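You operate a simulated robot arm through the tools that you are given. There is no shell and no other tool. Be economical: measure what you need, move in short steps, check, and stop when the job is done.

You run a simulated two-armed robot. Do the job below in one go: nothing can be reset, and whatever is moved stays where it is left.

Task
Clear the old result, put the grey stick away and press EXIT.
Fine: wake the screen with the mouse first; the stick goes in the free slot of its rack.

It is judged by the outcome, as a careful person would: the job done as asked, and still so three seconds after it is handed in. It fails if anything else is knocked over, pushed out of place, dropped, spilled or broken.

Robot
Two 7-joint arms with fingered hands on one trunk, on a base that drives. Base frame: it is fixed to the floor where the robot stands at the start and does not move with it; the origin is under the middle of the robot, x ahead of it, y to its left, z up; the surface under the hand at the start is at about z = 760. Units: mm, degrees, N and s.
The left shoulder is at the start at [99, 128, 1086], the right one opposite. Places, roughly: disc (4x4x2 cm) [800, 1300, 800]; keyboard clear key [800, 300, 800]; keyboard exit key [700, 300, 800]; keyboard flag key [800, 300, 800]; keyboard next key [700, 400, 800]; keyboard save key [800, 400, 800]; keyboard search key [800, 400, 800]; spectrometer [800, 1800, 900]; stick rack (13x4x3 cm) [900, 300, 800]. Payload 5 kg a hand.
Tool frame (each hand has its own): the origin (TCP) lies between the finger pads and is the grasp point; the fingertips stand 37 mm ahead of it; z points along the fingers, y is the line along which they close. The gripper opens to 124 mm. The gripper's body begins 43 mm behind the TCP. The gripper is a hand of 3 fingers: y runs from the thumb to the fingers, the wrist lies at [-21, -116, -203] in the tool frame, and closing takes about 1.5 s.
Orientation is that of the tool frame in the base frame, as a unit quaternion [x, y, z, w]. With the fingers straight down and the wrist toward the robot, the tool's x, y and z point along [0, 1, 0], [1, 0, 0] and [0, 0, -1] of the base frame.

Tools
- The arms move only by the tool apply_moves. It takes "left_targets", "right_targets" or both (then of equal length, played together; a hand with none holds still); each is a list of rows, each a list of 2 entries, a list of its own where there are three numbers: the shift along the tool's x, y, z in mm, then the turn, a rotation vector about the tool's x, y, z in rad. In form: [[[dx, dy, dz], [rx, ry, rz]], ...]. A call has 1 to 12 rows; each row shifts and turns the commanded pose from where the row before left it, along the tool's axes as they then stand. "left_fingers" and "right_fingers" are, for a hand that has rows, the closure, from 0 (fully open) to 1 (shut), set as the call begins (left out, the last holds). A row lasts 0.2 s, in which the tool goes at most 50 mm and 8.6 degrees; a call with a longer step from one row to the next is refused whole, and so is a gripper value outside its range. A pose out of reach is approached as far as the arm can. The call stops where the force on the tool passes 40 N (or 10 N more than at its start, if that is more) or the arm is blocked; 0.2 s more then pass. Each finger travels about 45 mm/s and halts on what it meets, pressing with about 24 N; the grip force reading is that of the motor and also rises with nothing between the fingers. The clock runs only during rows and for 0.2 s after the last one: add rows that do not move to give the fingers time. It gives the time, the measured TCP pose, the force on the tool (base axes), the opening and the grip force at its end, in the units of the frame above (readings bear some noise), with the torque about the TCP (base axes, N m) and any sound that the robot's microphone picked up.
- Cameras (640 x 400 px; columns grow to the right, rows downward): "scene" is now at [248.8, 44.1, 1269.9]; the picture's right is [0.47, -0.88, 0.00], its down [-0.42, -0.22, -0.88] and it looks along [0.78, 0.41, -0.48] (base axes); focal length 262 px, centre (320, 200). "left" rides on the left gripper at [-72, -104, -154] in its tool frame; the picture's right is [-0.83, -0.26, 0.49], its down [0.51, -0.72, 0.47] and it looks along [0.23, 0.64, 0.73] (tool axes); focal length 243 px, centre (320, 200). "right" rides on the right gripper at [72, -104, -154] in its tool frame; the picture's right is [-0.83, 0.26, -0.49], its down [-0.51, -0.72, 0.47] and it looks along [-0.23, 0.64, 0.73] (tool axes); focal length 243 px, centre (320, 200). There is no depth. A picture from a camera that has moved, and an enlarged one, comes with that camera's place and axes in the base frame and with its lens. The place of the scene camera against the robot may be out by one fixed shift of up to 25 mm in any direction.
- capture(camera): a new picture of that camera. No time passes.
- slide_trunk(by): slides the trunk up (or, below 0, down) by that many mm; the arms and the scene camera ride with it, the base frame stays. It gives what a move gives, with no picture.
- steer(legs): drives the robot by 1 to 6 legs, each [ahead, left, turn to the left] in mm, mm and degrees, along the robot's own axes; the way and the turn of a leg run together, so that a leg with both is an arc; at most 1500 mm and 180 degrees a leg. The arms and the cameras ride along, it lands a little off, and it stops where it bumps. It gives what a move gives.
- grasp_type(shape, hand): the hand has 3 fingers and takes this shape, open, in about a second: jaw (thumb against the fingers, like two jaws); tri (thumb and two fingers); tip (a fingertip pinch); poke (one finger out to press); point (the index stretched); flat (the hand flat); cup (the hand cupped); fist (a fist). The gripper value then closes the fingers along that shape, each until it touches; the sizes above hold for jaw. It gives what a move gives, with no picture.
- aim_head(pan, tilt): turns the head with the scene camera to pan (to the left, within 80 degrees either way) and tilt (down, from -29 to 69), counted from straight ahead of the robot. It gives what a move gives.
- zoom(camera, box): a new picture of the part [left, top, right, bottom] of that camera's present view, enlarged. No time passes.
- sign_off(): hands the job in; it is judged then, once.

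Go step by step. Nothing tells you exact positions but the pictures and the camera data: compare them with the known pose of the tool, close in by small moves and look again before you grip or let go. The budget is 120 turns and 108 pictures, counting those below and the enlarged ones. Unless the task says otherwise, let go and move clear before handing in, and close with one line.

The tools are called after "Request:" as name(argument=value, ...) on one line, values as JSON. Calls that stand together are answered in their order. apply_moves: Moves the arms, as the interface text tells. Its arguments: {"type":"object","properties":{"left_targets":{"type":"array"},"left_fingers":{"type":"number"},"right_targets":{"type":"array"},"right_fingers":{"type":"number"}},"required":[]} The other tools are called the same way: slide_trunk (by) slides the trunk up or down; grasp_type (shape, hand) gives the hand a shape; steer (legs) drives the base; aim_head (pan, tilt) turns the head that bears the scene camera; capture (camera) takes a picture; zoom (camera, box) takes an enlarged picture of a part of a camera's view; sign_off () hands the job in.

At the start:

```text
time_s: 0.0
left_tool_pos: [584.7, 592.1, 1087.0]
left_tool_rot: [0.707, 0.707, -0.001, 0.0]
left_contact_force: [0.0, -0.8, 0.4]
left_wrist_torque: [0.0, 0.03, 0.01]
left_finger_gap: 123.6
left_gripper_force: 0.1
left_shape: jaw
right_tool_pos: [684.8, -108.7, 1031.1]
right_tool_rot: [0.708, 0.706, 0.0, 0.0]
right_contact_force: [0.2, -0.8, 0.0]
right_wrist_torque: [0.01, 0.0, -0.01]
right_finger_gap: 123.7
right_gripper_force: 0.0
right_shape: jaw
trunk travel left (down, up): [-275.0, 288.0]
robot x, y, heading: [-1.3, -0.3, -0.0]
head pan, tilt: [27.9, 28.7]
```

scene: 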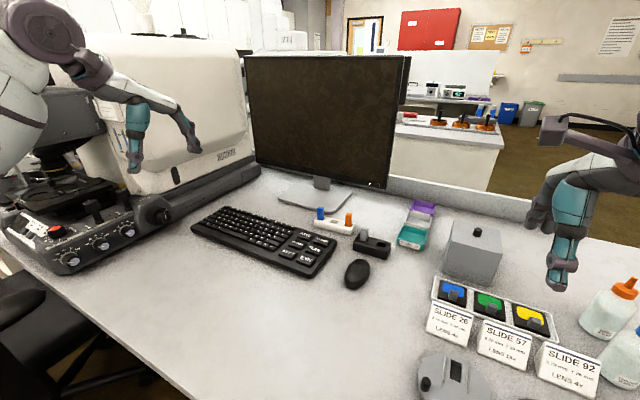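
right: 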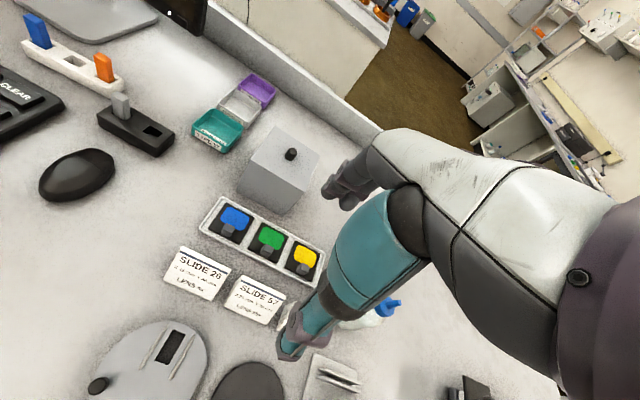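
left: 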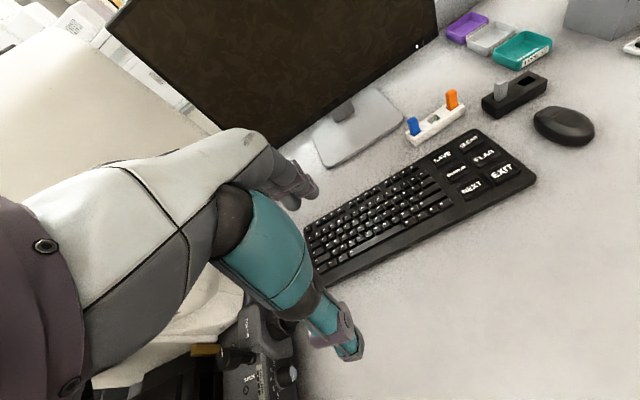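

I see a dark monitor, a keyboard with labelled keys, a mouse, a white rack holding blue and orange sticks with a gap between them, and a grey stick in a black dock. I'll zoom in to measure these.

Request:
zoom(camera="scene", box=[260, 190, 420, 290])

Request:
zoom(camera="right", box=[0, 0, 240, 150])

Request:
zoom(camera="left", box=[390, 60, 610, 210])

```text
4.00 times, centred on (340, 240) of scene
camera zoom: at [248.8, 44.1, 1269.9], right [0.47, -0.88, 0.0], down [-0.42, -0.22, -0.88], along [0.78, 0.41, -0.48], focal length 1049 px, centre (240, 40)
```

zoom: 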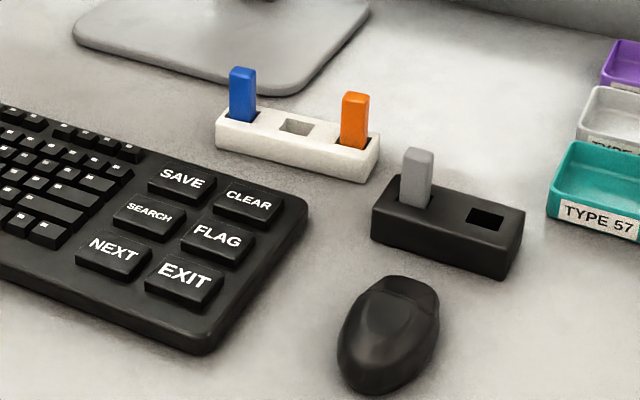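

```text
2.67 times, centred on (120, 75) of right
camera zoom: at [580.9, -35.4, 1184.1], right [0.26, -0.83, 0.49], down [-0.72, -0.51, -0.47], along [0.64, -0.23, -0.73], focal length 647 px, centre (853, 533)
```

zoom: 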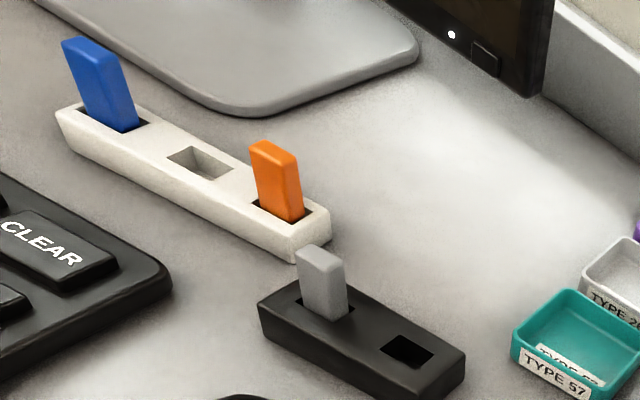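

```text
2.67 times, centred on (500, 135) of left
camera zoom: at [481.1, 518.8, 1240.5], right [-0.26, -0.83, -0.49], down [-0.72, 0.51, -0.47], along [0.64, 0.23, -0.73], focal length 647 px, centre (-160, 373)
```

zoom: 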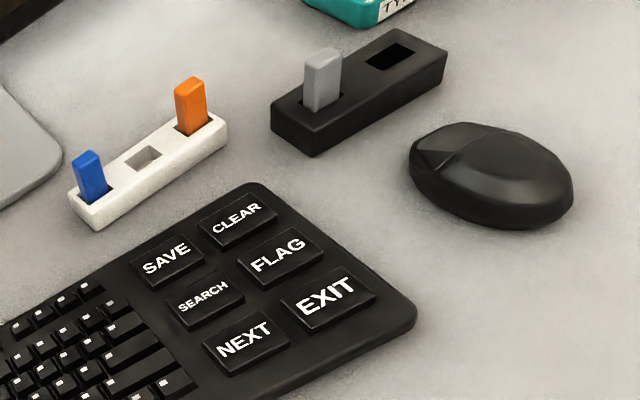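

The triangulated positions are:

| Item | Position |
|---|---|
| Grey stick top | (856, 217, 827) |
| Free slot in the white rack | (905, 334, 790) |
| Mouse | (738, 192) |
| CLEAR key | (800, 323, 792) |
| EXIT key | (708, 323) |

I'll put the left hand in the poke shape and bring it over near the mouse.

Request:
grasp_type(shape="poke", hand="left")

Request:
apply_moves(left_targets=[[[-44.4, 7.2, 15.2], [0, 0, 0]], [[-44.4, 7.2, 15.2], [0, 0, 0]], [[-44.4, 7.2, 15.2], [0, 0, 0]], [[-44.4, 7.2, 15.2], [0, 0, 0]], [[-44.4, 7.2, 15.2], [0, 0, 0]], [[-44.4, 7.2, 15.2], [0, 0, 0]], [[-44.4, 7.2, 15.2], [0, 0, 0]], [[-44.4, 7.2, 15.2], [0, 0, 0]], [[-44.4, 7.2, 15.2], [0, 0, 0]]])

Request:
capture(camera="left")

Request:
capture(camera="scene")

Request:
capture(camera="right")

```text
time_s: 0.9
left_tool_pos: [585.3, 591.3, 1087.2]
left_tool_rot: [0.707, 0.707, 0.0, 0.001]
left_contact_force: [-0.4, -0.3, 0.1]
left_wrist_torque: [-0.01, -0.01, 0.0]
left_finger_gap: 0.0
left_gripper_force: 0.1
left_shape: poke
right_tool_pos: [684.9, -109.2, 1030.8]
right_tool_rot: [0.708, 0.707, 0.001, 0.0]
right_contact_force: [0.3, 0.4, -0.6]
right_wrist_torque: [-0.02, -0.02, 0.0]
right_finger_gap: 123.6
right_gripper_force: 0.0
right_shape: jaw
trunk travel left (down, up): [-275.0, 288.0]
robot x, y, heading: [-1.2, 2.4, -0.1]
head pan, tilt: [27.9, 28.7]
```

```text
time_s: 2.9
left_tool_pos: [651.9, 190.3, 951.8]
left_tool_rot: [0.707, 0.707, 0.0, -0.001]
left_contact_force: [-0.2, -0.4, 0.5]
left_wrist_torque: [0.04, 0.04, 0.04]
left_finger_gap: 0.0
left_gripper_force: 0.2
left_shape: poke
right_tool_pos: [687.9, -111.2, 1029.1]
right_tool_rot: [0.707, 0.707, 0.0, -0.001]
right_contact_force: [0.1, -0.7, -0.8]
right_wrist_torque: [0.04, 0.02, 0.01]
right_finger_gap: 123.6
right_gripper_force: 0.1
right_shape: jaw
trunk travel left (down, up): [-275.0, 288.0]
robot x, y, heading: [2.1, 2.7, 0.2]
head pan, tilt: [27.9, 28.7]
```

```text
101 pictures are left
camera left: at [548.2, 117.5, 1105.3], right [-0.26, -0.83, -0.49], down [-0.72, 0.51, -0.47], along [0.64, 0.23, -0.73], focal length 243 px, centre (320, 200)
```

left: 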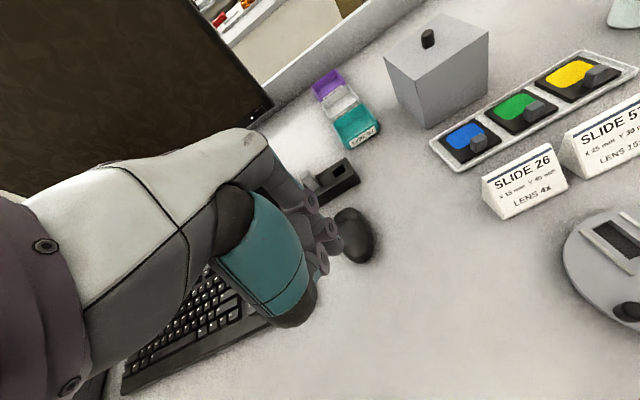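

```text
100 pictures are left
camera scene: at [250.3, 41.6, 1269.7], right [0.47, -0.88, 0.0], down [-0.42, -0.22, -0.88], along [0.77, 0.41, -0.48], focal length 262 px, centre (320, 200)
```

scene: 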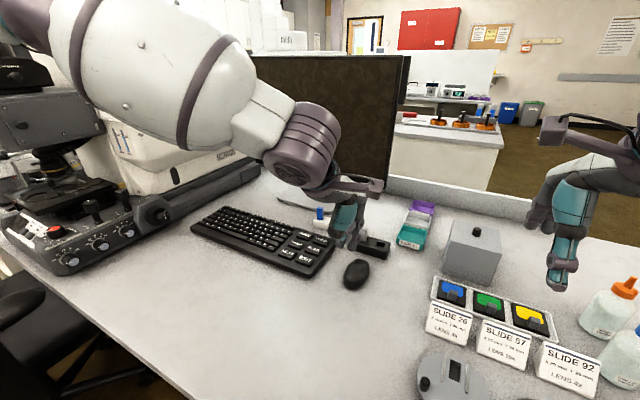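

```text
99 pictures are left
camera right: at [582.4, -37.9, 1183.2], right [0.26, -0.83, 0.49], down [-0.72, -0.51, -0.47], along [0.64, -0.23, -0.73], focal length 243 px, centre (320, 200)
```

right: 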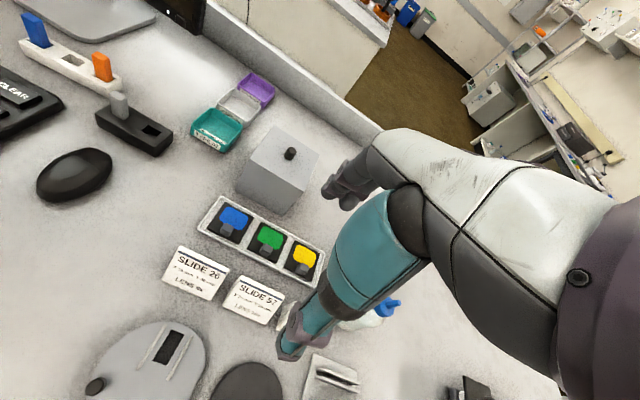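

The poke hand is now near the mouse. I'll zoom in to find the fingertip.

Request:
zoom(camera="left", box=[210, 150, 410, 330])

Request:
zoom(camera="scene", box=[280, 160, 440, 300])

```text
2.22 times, centred on (310, 240) of left
camera zoom: at [548.2, 117.5, 1105.3], right [-0.26, -0.83, -0.49], down [-0.72, 0.51, -0.47], along [0.64, 0.23, -0.73], focal length 539 px, centre (342, 111)
```

zoom: 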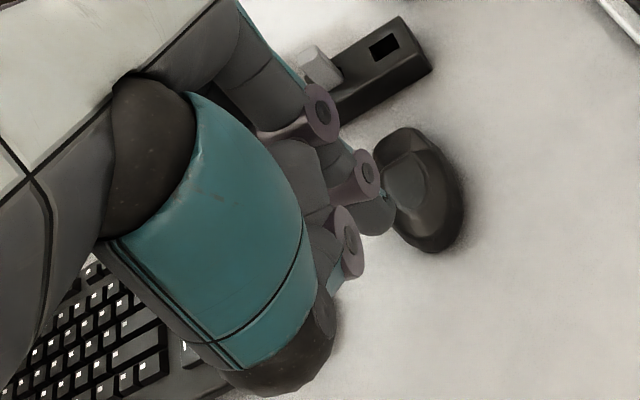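

```text
2.86 times, centred on (360, 230) of scene
camera zoom: at [250.3, 41.6, 1269.7], right [0.47, -0.88, 0.0], down [-0.42, -0.22, -0.88], along [0.77, 0.41, -0.48], focal length 749 px, centre (206, 114)
```

zoom: 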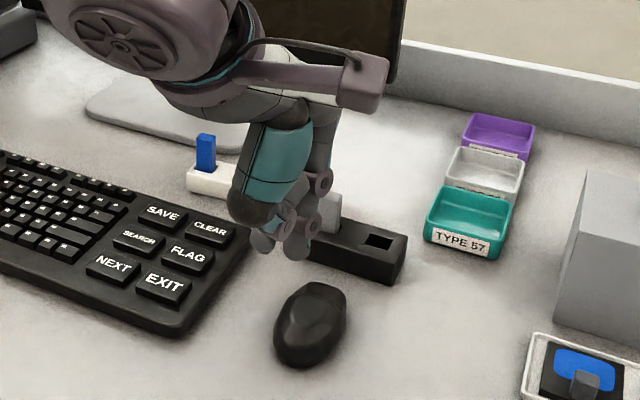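

In the poke shape the fingertip is hard to pick out. I'll compare it with the "point" shape.

Request:
grasp_type(shape="point", hand="left")

Request:
zoom(camera="left", box=[210, 150, 410, 330])

Request:
zoom(camera="scene", box=[280, 160, 440, 300])

```text
time_s: 3.8
left_tool_pos: [651.8, 192.6, 951.8]
left_tool_rot: [0.707, 0.707, -0.001, 0.0]
left_contact_force: [-0.3, -0.1, 0.6]
left_wrist_torque: [-0.02, -0.02, 0.03]
left_finger_gap: 0.0
left_gripper_force: 0.1
left_shape: point
right_tool_pos: [685.1, -109.3, 1031.0]
right_tool_rot: [0.707, 0.707, -0.001, 0.0]
right_contact_force: [-0.5, -0.1, 0.3]
right_wrist_torque: [0.03, -0.03, -0.02]
right_finger_gap: 123.6
right_gripper_force: 0.0
right_shape: jaw
trunk travel left (down, up): [-275.0, 288.0]
robot x, y, heading: [4.1, -1.2, -0.2]
head pan, tilt: [27.9, 28.7]
```

```text
2.22 times, centred on (310, 240) of left
camera zoom: at [546.9, 120.9, 1106.2], right [-0.26, -0.83, -0.49], down [-0.72, 0.51, -0.47], along [0.64, 0.23, -0.73], focal length 539 px, centre (342, 111)
```

zoom: 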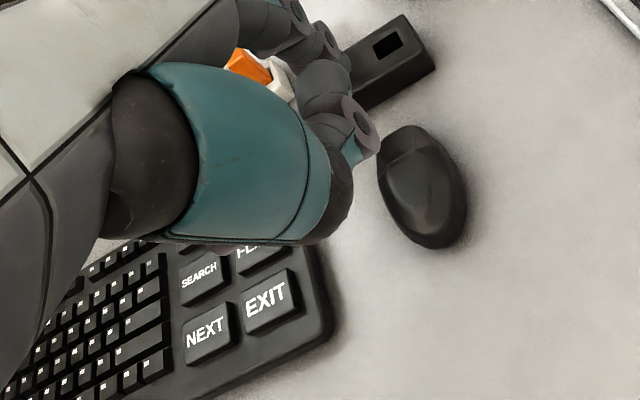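

```text
2.86 times, centred on (360, 230) of scene
camera zoom: at [248.8, 44.1, 1269.9], right [0.47, -0.88, 0.0], down [-0.42, -0.22, -0.88], along [0.78, 0.41, -0.48], focal length 749 px, centre (206, 114)
```

zoom: 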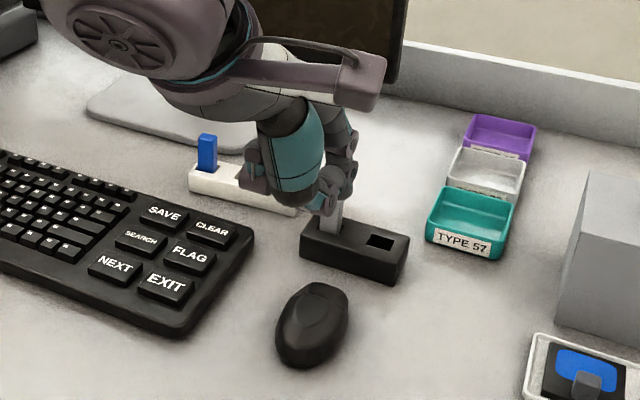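

Poke reaches lower and more cleanly, so I'll use it. I'll come down on the free right-hand side of the mouse, so that I can nudge it slightly to the left.

Request:
grasp_type(shape="poke", hand="left")

Request:
apply_moves(left_targets=[[[-26, 28, 10], [0, 0, 0]], [[-26, 28, 10], [0, 0, 0]], [[-26, 28, 10], [0, 0, 0]], [[0, 0, 36], [0, 0, 0]], [[0, 0, 36], [0, 0, 0]]])

Request:
capture(camera="left")

Request:
zoom(camera="scene", box=[280, 180, 440, 300])

Request:
capture(camera="right")

```text
time_s: 4.7
left_tool_pos: [652.1, 194.3, 953.8]
left_tool_rot: [0.707, 0.707, 0.0, -0.001]
left_contact_force: [0.5, -0.5, -0.2]
left_wrist_torque: [0.03, 0.03, -0.02]
left_finger_gap: 0.0
left_gripper_force: 0.1
left_shape: poke
right_tool_pos: [685.2, -108.2, 1030.4]
right_tool_rot: [0.707, 0.707, -0.001, 0.0]
right_contact_force: [-1.0, 0.6, 0.2]
right_wrist_torque: [0.04, 0.04, -0.02]
right_finger_gap: 123.6
right_gripper_force: 0.0
right_shape: jaw
trunk travel left (down, up): [-275.0, 288.0]
robot x, y, heading: [1.0, -1.1, -0.1]
head pan, tilt: [27.9, 28.7]
```

```text
time_s: 5.9
left_tool_pos: [735.6, 114.8, 848.2]
left_tool_rot: [0.707, 0.707, 0.0, 0.0]
left_contact_force: [-0.1, -0.1, -0.2]
left_wrist_torque: [-0.03, 0.0, -0.02]
left_finger_gap: 0.0
left_gripper_force: 0.2
left_shape: poke
right_tool_pos: [685.8, -109.6, 1029.4]
right_tool_rot: [0.707, 0.707, 0.0, 0.0]
right_contact_force: [0.0, -0.5, 0.3]
right_wrist_torque: [0.0, -0.01, 0.0]
right_finger_gap: 123.7
right_gripper_force: 0.1
right_shape: jaw
trunk travel left (down, up): [-275.0, 288.0]
robot x, y, heading: [1.7, 0.5, -0.0]
head pan, tilt: [27.9, 28.7]
```

```text
94 pictures are left
camera left: at [630.4, 41.5, 1001.1], right [-0.26, -0.83, -0.49], down [-0.72, 0.51, -0.47], along [0.64, 0.23, -0.73], focal length 243 px, centre (320, 200)
```

left: 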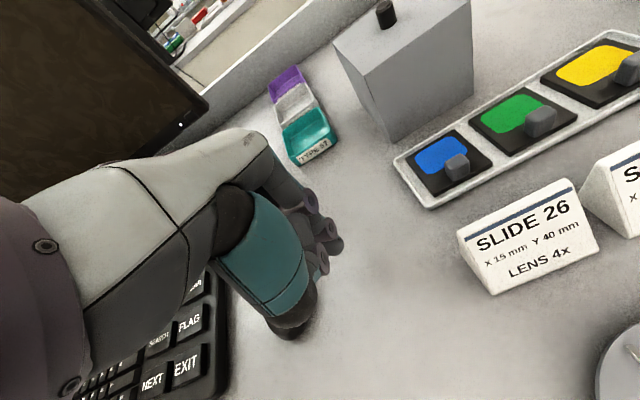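

```text
3.33 times, centred on (360, 240) of scene
camera zoom: at [249.8, 44.3, 1269.7], right [0.47, -0.88, 0.0], down [-0.42, -0.22, -0.88], along [0.77, 0.41, -0.48], focal length 874 px, centre (187, 67)
```

zoom: 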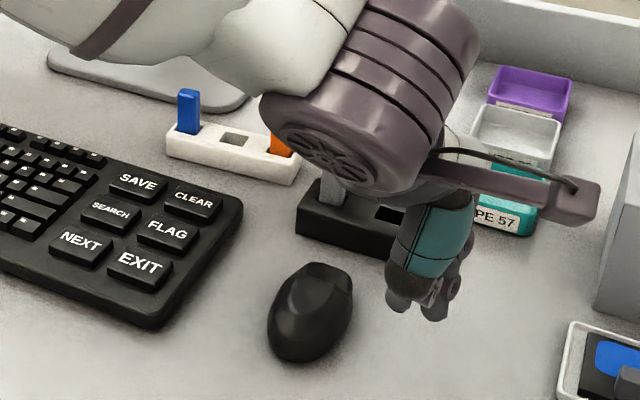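

```text
92 pictures are left
camera right: at [581.9, -35.2, 1183.6], right [0.26, -0.83, 0.49], down [-0.72, -0.51, -0.47], along [0.64, -0.23, -0.73], focal length 243 px, centre (320, 200)
```

right: 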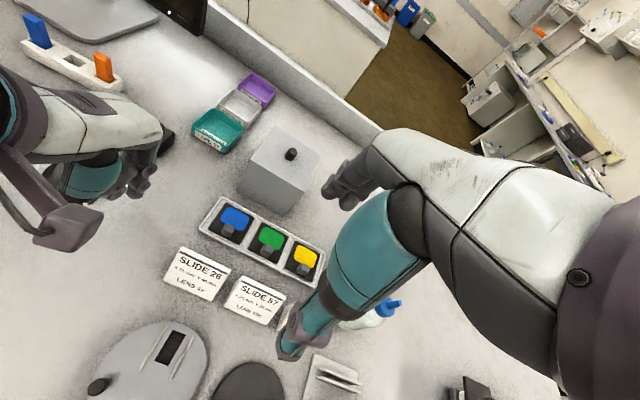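

The fingertip matches the TCP axis roughly 37 mm ahead. I'll look closely once more before going down.

Request:
zoom(camera="scene", box=[360, 220, 410, 260])

Request:
zoom(camera="left", box=[240, 170, 370, 350])

Request:
zoom(camera="right", box=[50, 110, 190, 230])

```text
10.00 times, centred on (385, 240) of scene
camera zoom: at [249.8, 44.3, 1269.7], right [0.47, -0.88, 0.0], down [-0.42, -0.22, -0.88], along [0.77, 0.41, -0.48], focal length 2622 px, centre (-330, -200)
```

zoom: 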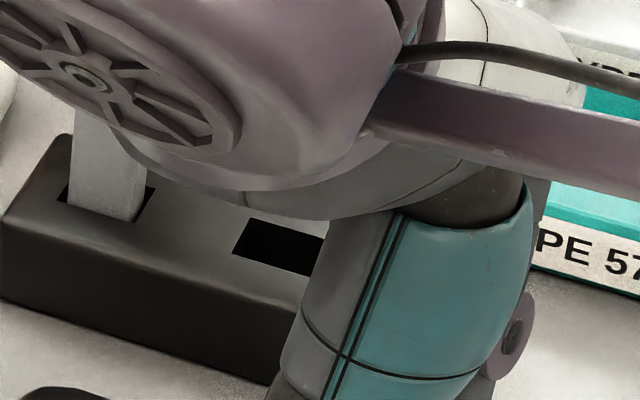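

```text
2.22 times, centred on (305, 260) of left
camera zoom: at [630.4, 41.5, 1001.1], right [-0.26, -0.83, -0.49], down [-0.72, 0.51, -0.47], along [0.64, 0.23, -0.73], focal length 539 px, centre (353, 67)
```

zoom: 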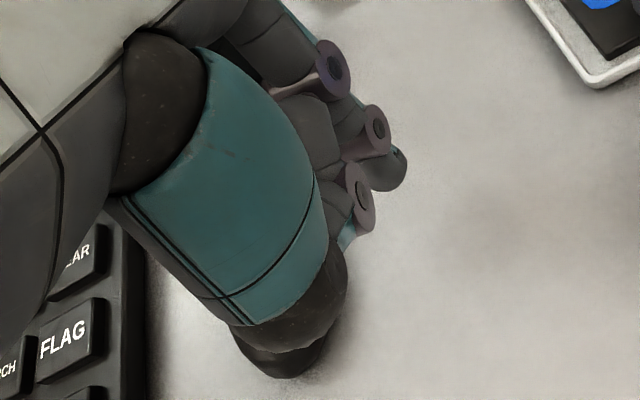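

```text
3.33 times, centred on (120, 170) of right
camera zoom: at [581.9, -35.2, 1183.6], right [0.26, -0.83, 0.49], down [-0.72, -0.51, -0.47], along [0.64, -0.23, -0.73], focal length 809 px, centre (987, 300)
```

zoom: 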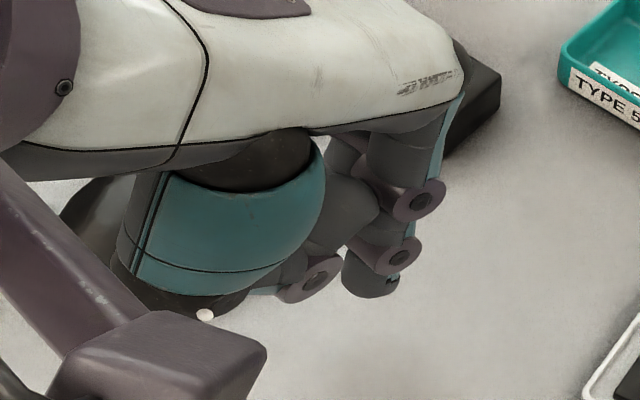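

The poke tip is at about (738, 107, 799), which is roughly +2, −8, −49 mm from the TCP. I'll lower it 21 mm and move left toward the mouse's right flank.

Request:
apply_moves(left_targets=[[[0, 0, 21], [0, 0, 0]], [[15, 0, 0], [0, 0, 0]], [[15, 0, 0], [0, 0, 0]], [[10, 0, 0], [0, 0, 0]]])

Request:
capture(camera="scene")

Request:
zoom(camera="left", box=[240, 130, 400, 310])

```text
time_s: 6.9
left_tool_pos: [734.8, 155.1, 826.3]
left_tool_rot: [0.707, 0.707, 0.001, 0.0]
left_contact_force: [0.1, -0.3, -0.1]
left_wrist_torque: [0.03, -0.03, -0.02]
left_finger_gap: 0.0
left_gripper_force: 0.0
left_shape: poke
right_tool_pos: [685.8, -110.1, 1031.9]
right_tool_rot: [0.707, 0.707, 0.0, 0.0]
right_contact_force: [0.3, -0.2, 0.0]
right_wrist_torque: [0.0, 0.02, 0.02]
right_finger_gap: 123.6
right_gripper_force: 0.0
right_shape: jaw
trunk travel left (down, up): [-275.0, 288.0]
robot x, y, heading: [0.6, -1.8, -0.0]
head pan, tilt: [27.9, 28.7]
```

```text
88 pictures are left
camera scene: at [248.9, 44.3, 1269.9], right [0.47, -0.88, 0.0], down [-0.42, -0.22, -0.88], along [0.78, 0.41, -0.48], focal length 262 px, centre (320, 200)
```

scene: 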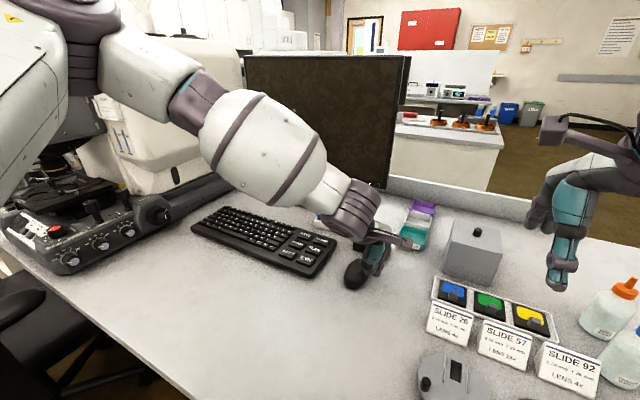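

```text
2.22 times, centred on (320, 220) of left
camera zoom: at [631.2, 81.3, 979.6], right [-0.26, -0.83, -0.49], down [-0.72, 0.51, -0.47], along [0.64, 0.23, -0.73], focal length 539 px, centre (320, 156)
```

zoom: 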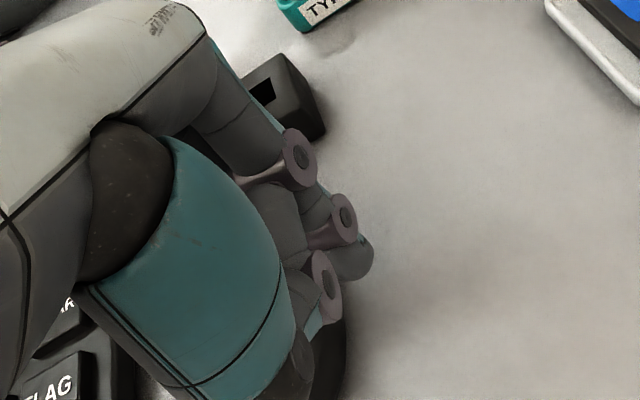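

Next I'll nudge another 20 mm or so to the left in small steps, checking the screen after.

Request:
apply_moves(left_targets=[[[7, 0, 0], [0, 0, 0]], [[7, 0, 0], [0, 0, 0]], [[6, 0, 0], [0, 0, 0]]])

Request:
capture(camera="scene")

Request:
zoom(camera="scene", box=[300, 220, 440, 300])

```text
time_s: 7.7
left_tool_pos: [733.8, 172.2, 825.3]
left_tool_rot: [0.707, 0.707, 0.0, 0.0]
left_contact_force: [-0.8, -0.5, 0.0]
left_wrist_torque: [0.0, 0.01, 0.01]
left_finger_gap: 0.0
left_gripper_force: 0.0
left_shape: poke
right_tool_pos: [685.4, -109.4, 1031.3]
right_tool_rot: [0.707, 0.707, 0.0, 0.0]
right_contact_force: [0.2, 0.8, -1.2]
right_wrist_torque: [-0.01, -0.05, -0.02]
right_finger_gap: 123.2
right_gripper_force: 0.0
right_shape: jaw
trunk travel left (down, up): [-275.0, 288.0]
robot x, y, heading: [2.2, 1.8, 0.3]
head pan, tilt: [27.9, 28.7]
```

```text
86 pictures are left
camera scene: at [248.7, 44.4, 1269.9], right [0.47, -0.88, 0.0], down [-0.42, -0.23, -0.88], along [0.78, 0.41, -0.48], focal length 262 px, centre (320, 200)
```

scene: 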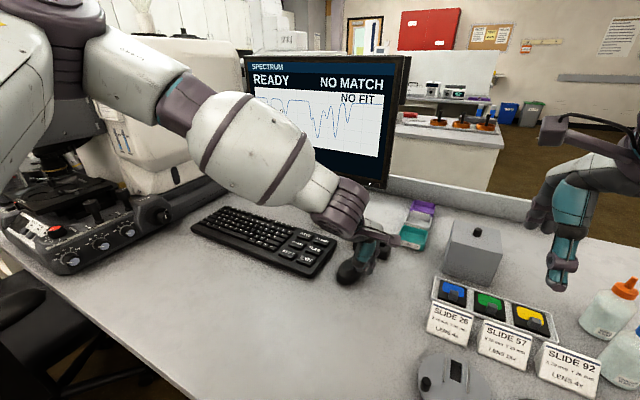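

```text
4.57 times, centred on (370, 260) of scene
camera zoom: at [248.7, 44.4, 1269.9], right [0.47, -0.88, 0.0], down [-0.42, -0.23, -0.88], along [0.78, 0.41, -0.48], focal length 1198 px, centre (91, -74)
```

zoom: 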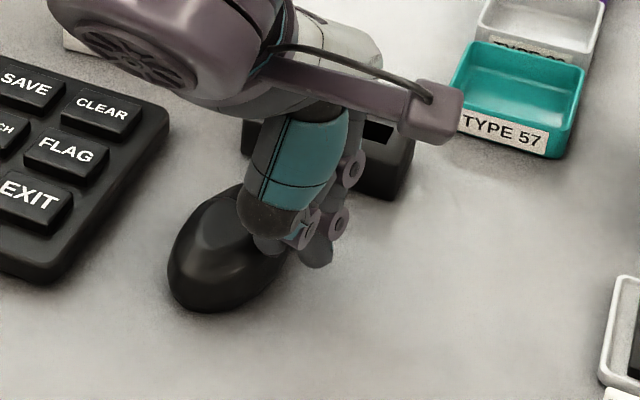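

The screen is awake and shows READY / NO MATCH. I'll back off from the mouse, rise, and go above CLEAR.

Request:
apply_moves(left_targets=[[[-20, 0, 0], [0, 0, 0]], [[0, 0, -45], [0, 0, 0]], [[0, 0, -40], [0, 0, 0]], [[45, 16, 0], [0, 0, 0]], [[45, 16, 0], [0, 0, 0]], [[45, 16, 0], [0, 0, 0]], [[44, 16, 0], [0, 0, 0]], [[0, 0, 40], [0, 0, 0]]])

Request:
capture(camera="left")

Request:
zoom(camera="scene", box=[240, 190, 400, 290])

Request:
capture(camera="right")

```text
time_s: 9.5
left_tool_pos: [802.9, 332.8, 870.0]
left_tool_rot: [0.707, 0.707, 0.0, 0.0]
left_contact_force: [1.3, -0.4, -0.5]
left_wrist_torque: [0.02, 0.03, 0.02]
left_finger_gap: 0.0
left_gripper_force: 0.2
left_shape: poke
right_tool_pos: [687.0, -109.4, 1029.9]
right_tool_rot: [0.707, 0.707, -0.001, -0.001]
right_contact_force: [1.3, -0.7, -0.3]
right_wrist_torque: [-0.01, 0.04, -0.01]
right_finger_gap: 123.4
right_gripper_force: 0.1
right_shape: jaw
trunk travel left (down, up): [-275.0, 288.0]
robot x, y, heading: [1.1, 0.9, 0.1]
head pan, tilt: [27.9, 28.7]
```

```text
84 pictures are left
camera left: at [697.9, 260.1, 1023.5], right [-0.26, -0.83, -0.49], down [-0.72, 0.51, -0.47], along [0.64, 0.23, -0.73], focal length 243 px, centre (320, 200)
```

left: 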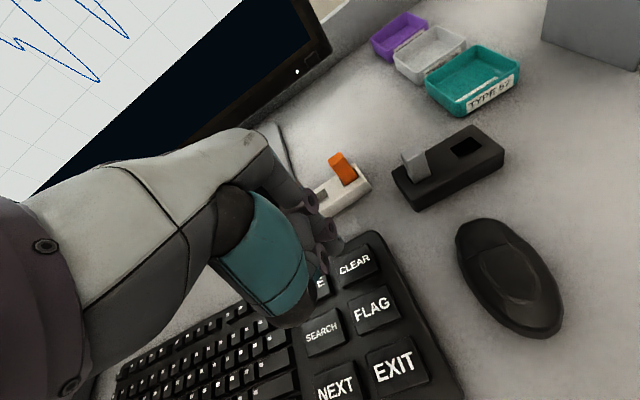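

```text
4.00 times, centred on (320, 240) of scene
camera zoom: at [250.8, 43.5, 1269.5], right [0.47, -0.88, 0.0], down [-0.43, -0.22, -0.88], along [0.77, 0.41, -0.48], focal length 1049 px, centre (320, 40)
```

zoom: 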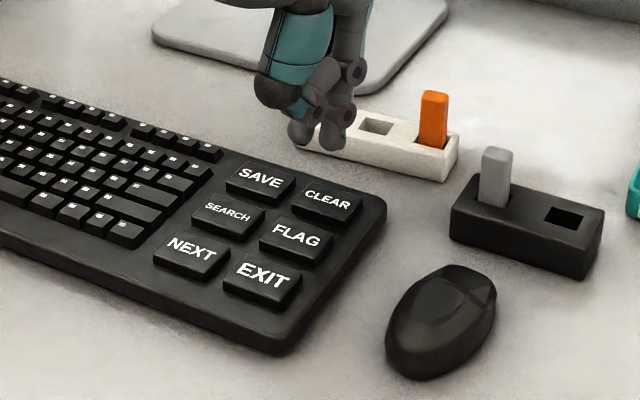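

```text
82 pictures are left
camera right: at [582.8, -36.0, 1183.0], right [0.26, -0.83, 0.49], down [-0.72, -0.51, -0.47], along [0.64, -0.23, -0.73], focal length 243 px, centre (320, 200)
```

right: 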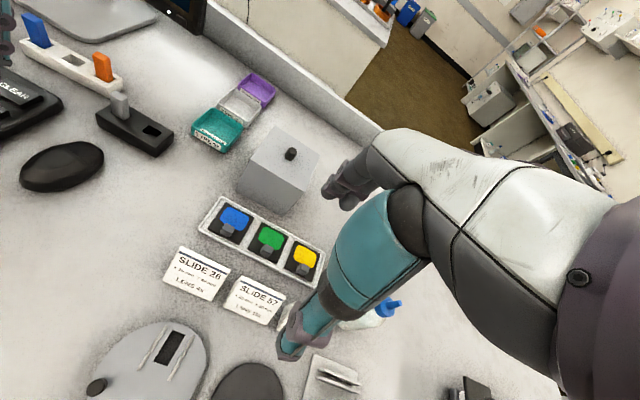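

The tip is over CLEAR within a few mm, with its own ray and the key's ray agreeing at about (802, 322). I'll descend toward the key.

Request:
apply_moves(left_targets=[[[0, -3, 12], [0, 0, 0]], [[0, 0, 10], [0, 0, 0]]])

Request:
zoom(camera="left", box=[270, 180, 450, 330])

Request:
zoom(camera="scene", box=[280, 200, 360, 260])

```text
time_s: 10.1
left_tool_pos: [797.1, 333.4, 848.6]
left_tool_rot: [0.707, 0.707, 0.001, 0.0]
left_contact_force: [0.0, 0.3, -0.1]
left_wrist_torque: [-0.01, 0.02, 0.0]
left_finger_gap: 0.2
left_gripper_force: 0.0
left_shape: poke
right_tool_pos: [686.8, -109.3, 1031.0]
right_tool_rot: [0.707, 0.708, -0.001, -0.001]
right_contact_force: [-0.6, 0.5, 0.7]
right_wrist_torque: [-0.01, -0.02, 0.02]
right_finger_gap: 123.6
right_gripper_force: 0.1
right_shape: jaw
trunk travel left (down, up): [-275.0, 288.0]
robot x, y, heading: [-1.1, 2.2, -0.1]
head pan, tilt: [27.9, 28.7]
```

```text
2.67 times, centred on (360, 255) of left
camera zoom: at [691.8, 259.5, 1001.7], right [-0.26, -0.83, -0.49], down [-0.72, 0.51, -0.47], along [0.64, 0.23, -0.73], focal length 647 px, centre (213, 53)
```

zoom: 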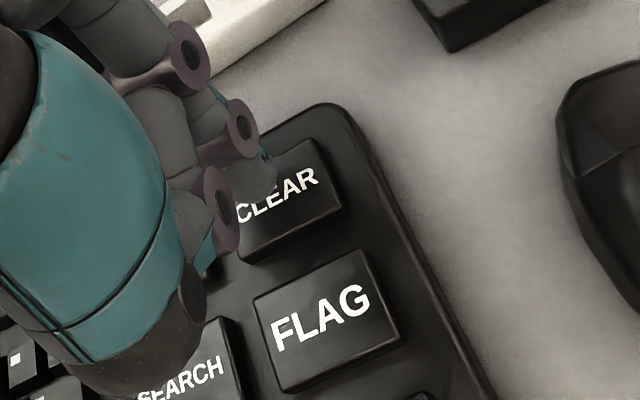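

```text
6.67 times, centred on (320, 230) of scene
camera zoom: at [249.4, 44.1, 1269.8], right [0.47, -0.88, 0.0], down [-0.42, -0.22, -0.88], along [0.77, 0.41, -0.48], focal length 1748 px, centre (320, 0)
```

zoom: 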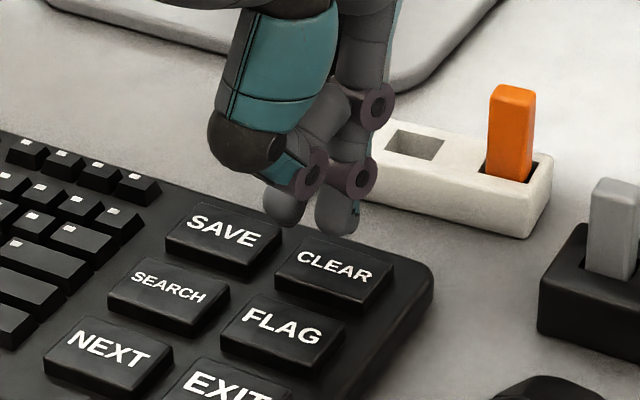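

The neighbouring finger is roughly 13 mm higher and nearer the robot. I'll shift slightly toward the key's far right corner, then press down in small steps.

Request:
apply_moves(left_targets=[[[-6, 5, 0], [0, 0, 0]], [[0, 0, 4], [0, 0, 0]], [[0, 0, 3], [0, 0, 0]], [[0, 0, 2], [0, 0, 0]]])

Request:
zoom(camera="scene", box=[280, 200, 360, 260])

```text
time_s: 11.1
left_tool_pos: [801.4, 325.1, 839.3]
left_tool_rot: [0.707, 0.707, 0.0, 0.0]
left_contact_force: [0.1, -0.3, -0.9]
left_wrist_torque: [-0.03, 0.0, -0.04]
left_finger_gap: 0.4
left_gripper_force: 0.1
left_shape: poke
right_tool_pos: [686.1, -109.3, 1030.2]
right_tool_rot: [0.707, 0.708, 0.0, 0.0]
right_contact_force: [-0.9, 0.3, 0.4]
right_wrist_torque: [0.0, 0.01, 0.0]
right_finger_gap: 123.7
right_gripper_force: 0.2
right_shape: jaw
trunk travel left (down, up): [-275.0, 288.0]
robot x, y, heading: [-2.4, 1.3, 0.2]
head pan, tilt: [27.9, 28.7]
```

```text
6.67 times, centred on (320, 230) of scene
camera zoom: at [248.9, 44.1, 1269.9], right [0.47, -0.88, 0.0], down [-0.42, -0.22, -0.88], along [0.78, 0.41, -0.48], focal length 1748 px, centre (320, 0)
```

zoom: 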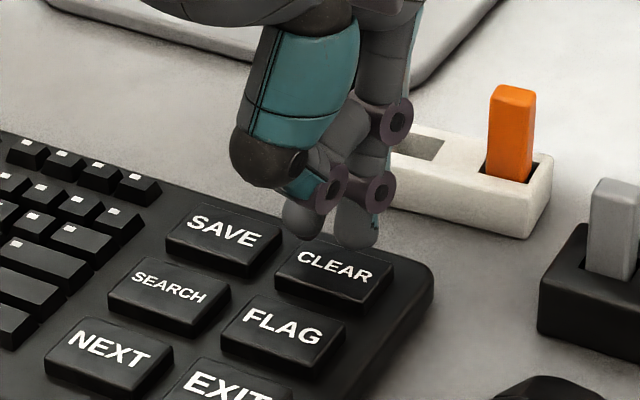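

The tip is near the key's far edge, so I'll shift 4 mm back toward the robot and keep going down.

Request:
apply_moves(left_targets=[[[0, -4, 2], [0, 0, 0]], [[0, 0, 3], [0, 0, 0]], [[0, 0, 2], [0, 0, 0]]])

Request:
zoom(camera="scene", box=[280, 200, 360, 260])

Request:
zoom(camera="scene", box=[230, 40, 430, 200])

```text
time_s: 11.9
left_tool_pos: [795.7, 326.6, 834.5]
left_tool_rot: [0.707, 0.707, 0.0, 0.0]
left_contact_force: [-0.9, -0.2, -0.3]
left_wrist_torque: [-0.02, 0.0, 0.01]
left_finger_gap: 0.0
left_gripper_force: 0.0
left_shape: poke
right_tool_pos: [685.2, -108.6, 1030.3]
right_tool_rot: [0.707, 0.707, 0.0, 0.0]
right_contact_force: [-0.1, -0.6, 0.4]
right_wrist_torque: [0.0, -0.02, -0.03]
right_finger_gap: 123.6
right_gripper_force: 0.1
right_shape: jaw
trunk travel left (down, up): [-275.0, 288.0]
robot x, y, heading: [-0.8, -0.6, 0.0]
head pan, tilt: [27.9, 28.7]
```

```text
6.67 times, centred on (320, 230) of scene
camera zoom: at [248.8, 44.2, 1269.9], right [0.47, -0.88, 0.0], down [-0.42, -0.22, -0.88], along [0.78, 0.41, -0.48], focal length 1748 px, centre (320, 0)
```

zoom: 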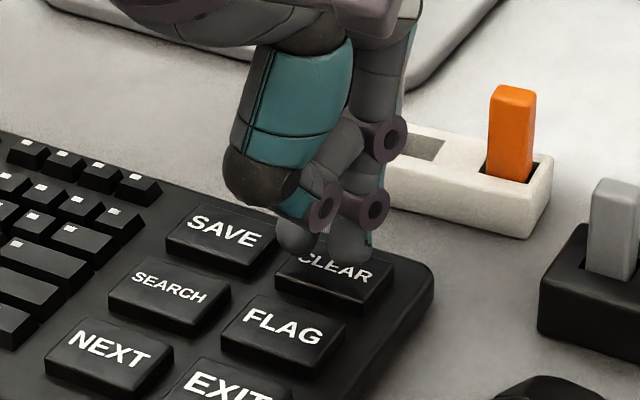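

```text
2.50 times, centred on (330, 120) of scene
camera zoom: at [248.8, 44.2, 1269.9], right [0.47, -0.88, 0.0], down [-0.42, -0.22, -0.88], along [0.78, 0.41, -0.48], focal length 655 px, centre (295, 400)
```

zoom: 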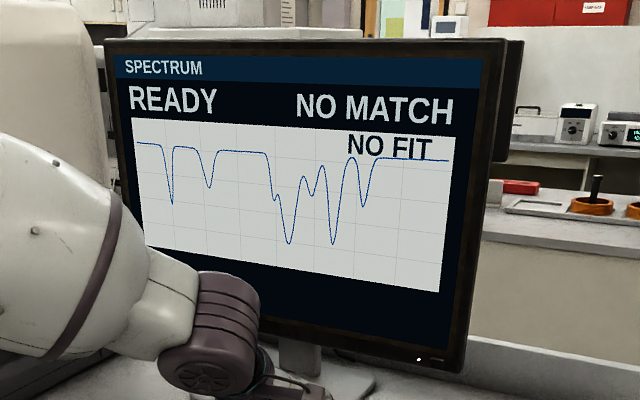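

The tip is over CLEAR and hasn't pressed it yet, so I'll continue down.

Request:
apply_moves(left_targets=[[[-2, 0, 2], [0, 0, 0]], [[0, 0, 2], [0, 0, 0]], [[0, 0, 2], [0, 0, 0]]])

Request:
capture(camera="scene")

```text
time_s: 12.7
left_tool_pos: [796.4, 324.2, 827.6]
left_tool_rot: [0.707, 0.707, -0.001, 0.0]
left_contact_force: [0.1, 0.7, 1.3]
left_wrist_torque: [0.02, 0.01, -0.02]
left_finger_gap: 0.0
left_gripper_force: 0.0
left_shape: poke
right_tool_pos: [684.9, -109.1, 1030.9]
right_tool_rot: [0.707, 0.707, -0.001, 0.0]
right_contact_force: [0.2, 0.0, -0.1]
right_wrist_torque: [-0.02, -0.03, -0.01]
right_finger_gap: 123.6
right_gripper_force: 0.0
right_shape: jaw
trunk travel left (down, up): [-275.0, 288.0]
robot x, y, heading: [-0.2, 0.5, -0.2]
head pan, tilt: [27.9, 28.7]
```

```text
76 pictures are left
camera scene: at [248.8, 44.2, 1269.9], right [0.47, -0.88, 0.0], down [-0.42, -0.22, -0.88], along [0.78, 0.41, -0.48], focal length 262 px, centre (320, 200)
```

scene: 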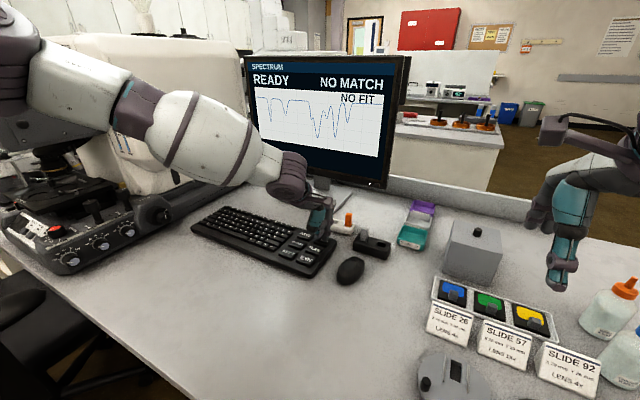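

Request:
zoom(camera="scene", box=[280, 210, 350, 260])

Request:
apply_moves(left_targets=[[[0, 0, 1.5], [0, 0, 0]], [[0, 0, 1.5], [0, 0, 0]]])

Request:
zoom(camera="scene", box=[230, 40, 430, 260])

```text
8.00 times, centred on (315, 235) of scene
camera zoom: at [248.8, 44.2, 1269.9], right [0.47, -0.88, 0.0], down [-0.42, -0.22, -0.88], along [0.78, 0.41, -0.48], focal length 2097 px, centre (360, -80)
```

zoom: 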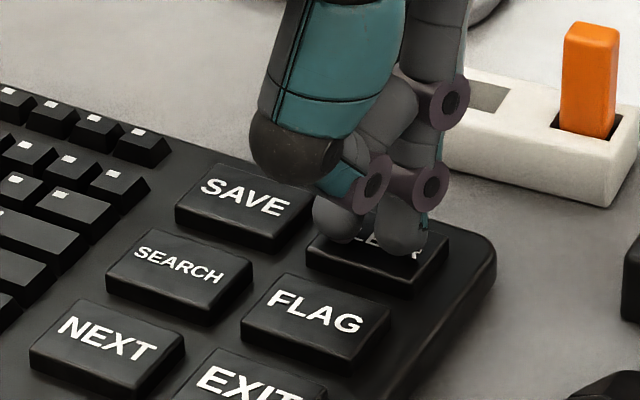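

```text
time_s: 13.3
left_tool_pos: [796.2, 324.0, 826.5]
left_tool_rot: [0.707, 0.707, -0.001, -0.001]
left_contact_force: [0.8, 0.3, 1.1]
left_wrist_torque: [0.01, -0.04, -0.02]
left_finger_gap: 0.0
left_gripper_force: 0.1
left_shape: poke
right_tool_pos: [685.2, -108.6, 1030.2]
right_tool_rot: [0.707, 0.707, 0.0, 0.001]
right_contact_force: [-0.2, 0.1, -0.7]
right_wrist_torque: [-0.01, 0.01, 0.0]
right_finger_gap: 123.7
right_gripper_force: 0.1
right_shape: jaw
trunk travel left (down, up): [-275.0, 288.0]
robot x, y, heading: [0.3, -2.5, 0.0]
head pan, tilt: [27.9, 28.7]
heard: click
```

```text
1.82 times, centred on (330, 150) of scene
camera zoom: at [248.7, 44.1, 1270.0], right [0.47, -0.88, 0.0], down [-0.42, -0.22, -0.88], along [0.78, 0.41, -0.48], focal length 477 px, centre (302, 291)
```

zoom: 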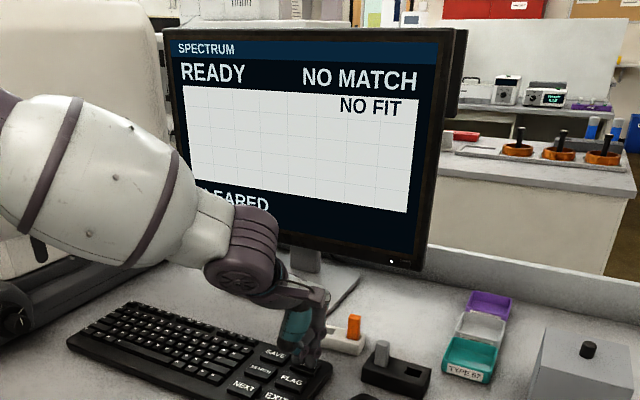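

There was a click and the screen shows CLEARED. I'll rise, move above the grey stick and switch to the jaw shape.

Request:
apply_moves(left_targets=[[[0, 0, -40], [0, 0, 0]], [[0, 0, -45], [0, 0, 0]], [[-30, 12, -10], [0, 0, 0]], [[-30, 15, -10], [0, 0, 0]], [[-30, 15, -5], [0, 0, 0]], [[-17, 18, 0], [0, 0, 0]]])

Request:
grasp_type(shape="jaw", hand="left")

Request:
capture(camera="left")

Request:
capture(camera="scene")

Request:
capture(camera="right")

```text
time_s: 14.7
left_tool_pos: [857.0, 216.4, 935.1]
left_tool_rot: [0.706, 0.708, -0.001, -0.001]
left_contact_force: [0.7, -0.2, -0.2]
left_wrist_torque: [0.02, 0.01, 0.0]
left_finger_gap: 0.1
left_gripper_force: 0.0
left_shape: poke
right_tool_pos: [686.4, -108.5, 1029.7]
right_tool_rot: [0.708, 0.707, 0.0, -0.001]
right_contact_force: [0.4, -0.3, 0.8]
right_wrist_torque: [0.01, -0.01, -0.01]
right_finger_gap: 123.7
right_gripper_force: 0.0
right_shape: jaw
trunk travel left (down, up): [-275.0, 288.0]
robot x, y, heading: [-0.3, -1.2, 0.0]
head pan, tilt: [27.9, 28.7]
```

```text
time_s: 15.6
left_tool_pos: [856.9, 217.2, 936.8]
left_tool_rot: [0.708, 0.707, 0.0, 0.0]
left_contact_force: [0.5, -0.1, -0.4]
left_wrist_torque: [-0.01, -0.01, -0.02]
left_finger_gap: 123.9
left_gripper_force: 0.1
left_shape: jaw
right_tool_pos: [685.0, -109.1, 1031.7]
right_tool_rot: [0.707, 0.707, 0.0, 0.0]
right_contact_force: [-0.3, -0.5, -0.1]
right_wrist_torque: [-0.01, -0.03, 0.0]
right_finger_gap: 123.5
right_gripper_force: 0.0
right_shape: jaw
trunk travel left (down, up): [-275.0, 288.0]
robot x, y, heading: [1.7, -1.2, -0.1]
head pan, tilt: [27.9, 28.7]
```

```text
73 pictures are left
camera left: at [752.6, 144.8, 1089.7], right [-0.26, -0.83, -0.49], down [-0.72, 0.51, -0.47], along [0.64, 0.23, -0.73], focal length 243 px, centre (320, 200)
```

left: 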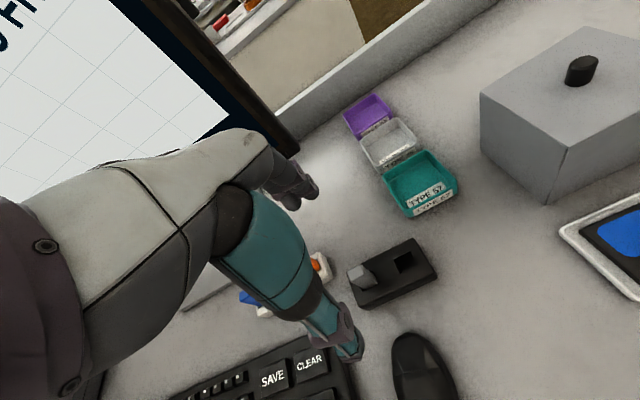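

```text
72 pictures are left
camera scene: at [248.8, 44.1, 1269.9], right [0.47, -0.88, 0.0], down [-0.42, -0.22, -0.88], along [0.78, 0.41, -0.48], focal length 262 px, centre (320, 200)
```

scene: 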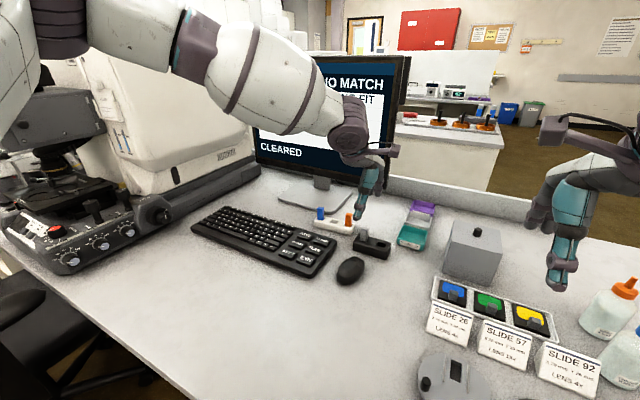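

```text
71 pictures are left
camera right: at [580.9, -35.4, 1184.1], right [0.26, -0.83, 0.49], down [-0.72, -0.51, -0.47], along [0.64, -0.23, -0.73], focal length 243 px, centre (320, 200)
```

right: 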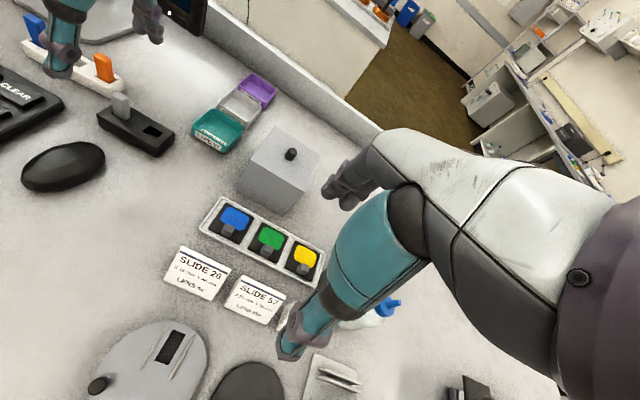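

The stick in its dock is visible below the hand. I'll zoom in on the fingers and stick, then compare with the "tip" shape.

Request:
zoom(camera="left", box=[220, 130, 460, 370])

Request:
zoom(camera="scene", box=[310, 140, 430, 270])

Request:
grasp_type(shape="tip", hand="left")

Request:
zoom(camera="left", box=[220, 130, 460, 370])

Request:
zoom(camera="scene", box=[310, 140, 430, 270])

```text
1.67 times, centred on (340, 250) of left
camera zoom: at [752.6, 144.8, 1089.7], right [-0.26, -0.83, -0.49], down [-0.72, 0.51, -0.47], along [0.64, 0.23, -0.73], focal length 404 px, centre (287, 117)
```

zoom: 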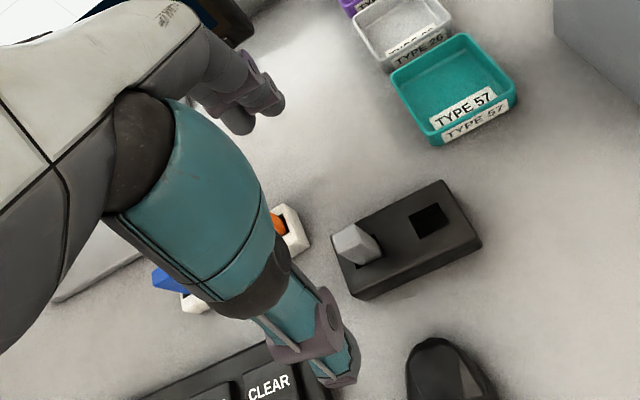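

```text
3.08 times, centred on (370, 205) of scene
camera zoom: at [248.8, 44.1, 1269.9], right [0.47, -0.88, 0.0], down [-0.42, -0.22, -0.88], along [0.78, 0.41, -0.48], focal length 807 px, centre (166, 185)
```

zoom: 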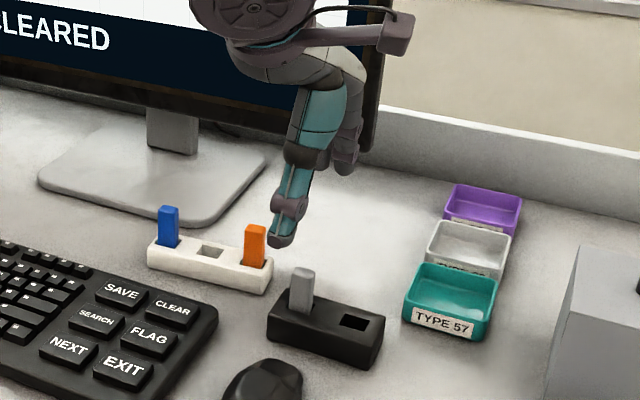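

```text
time_s: 16.5
left_tool_pos: [856.1, 217.3, 935.4]
left_tool_rot: [0.708, 0.707, 0.0, 0.0]
left_contact_force: [0.2, -0.2, 0.0]
left_wrist_torque: [-0.02, -0.03, 0.0]
left_finger_gap: 123.9
left_gripper_force: 0.0
left_shape: tip
right_tool_pos: [685.0, -108.3, 1031.1]
right_tool_rot: [0.707, 0.707, 0.0, 0.0]
right_contact_force: [-0.9, 0.2, -0.6]
right_wrist_torque: [0.01, 0.01, 0.01]
right_finger_gap: 123.8
right_gripper_force: 0.1
right_shape: jaw
trunk travel left (down, up): [-275.0, 288.0]
robot x, y, heading: [-2.4, 1.2, 0.1]
head pan, tilt: [27.9, 28.7]
```

```text
1.67 times, centred on (340, 250) of left
camera zoom: at [752.6, 144.8, 1089.7], right [-0.26, -0.83, -0.49], down [-0.72, 0.51, -0.47], along [0.64, 0.23, -0.73], focal length 404 px, centre (287, 117)
```

zoom: 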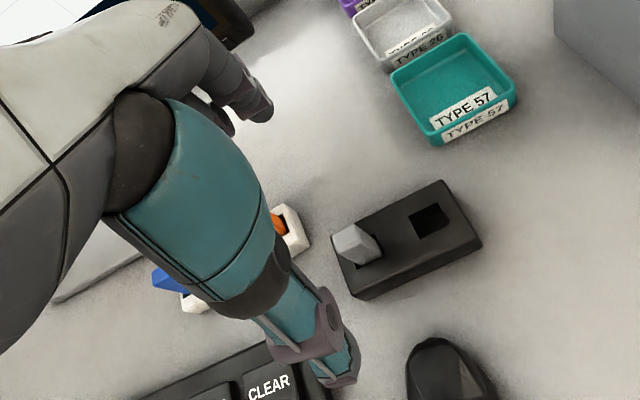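

```text
3.08 times, centred on (370, 205) of scene
camera zoom: at [248.8, 44.1, 1269.9], right [0.47, -0.88, 0.0], down [-0.42, -0.22, -0.88], along [0.78, 0.41, -0.48], focal length 807 px, centre (166, 185)
```

zoom: 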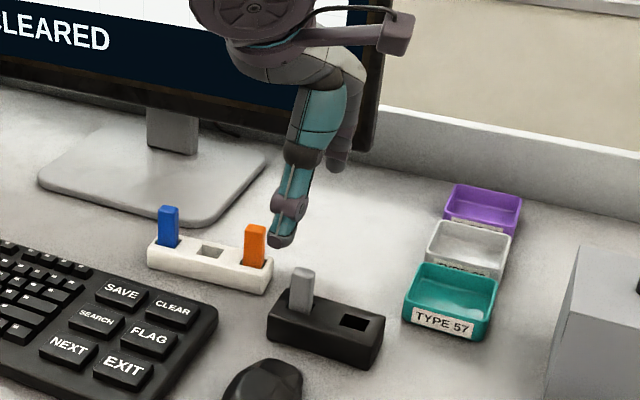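

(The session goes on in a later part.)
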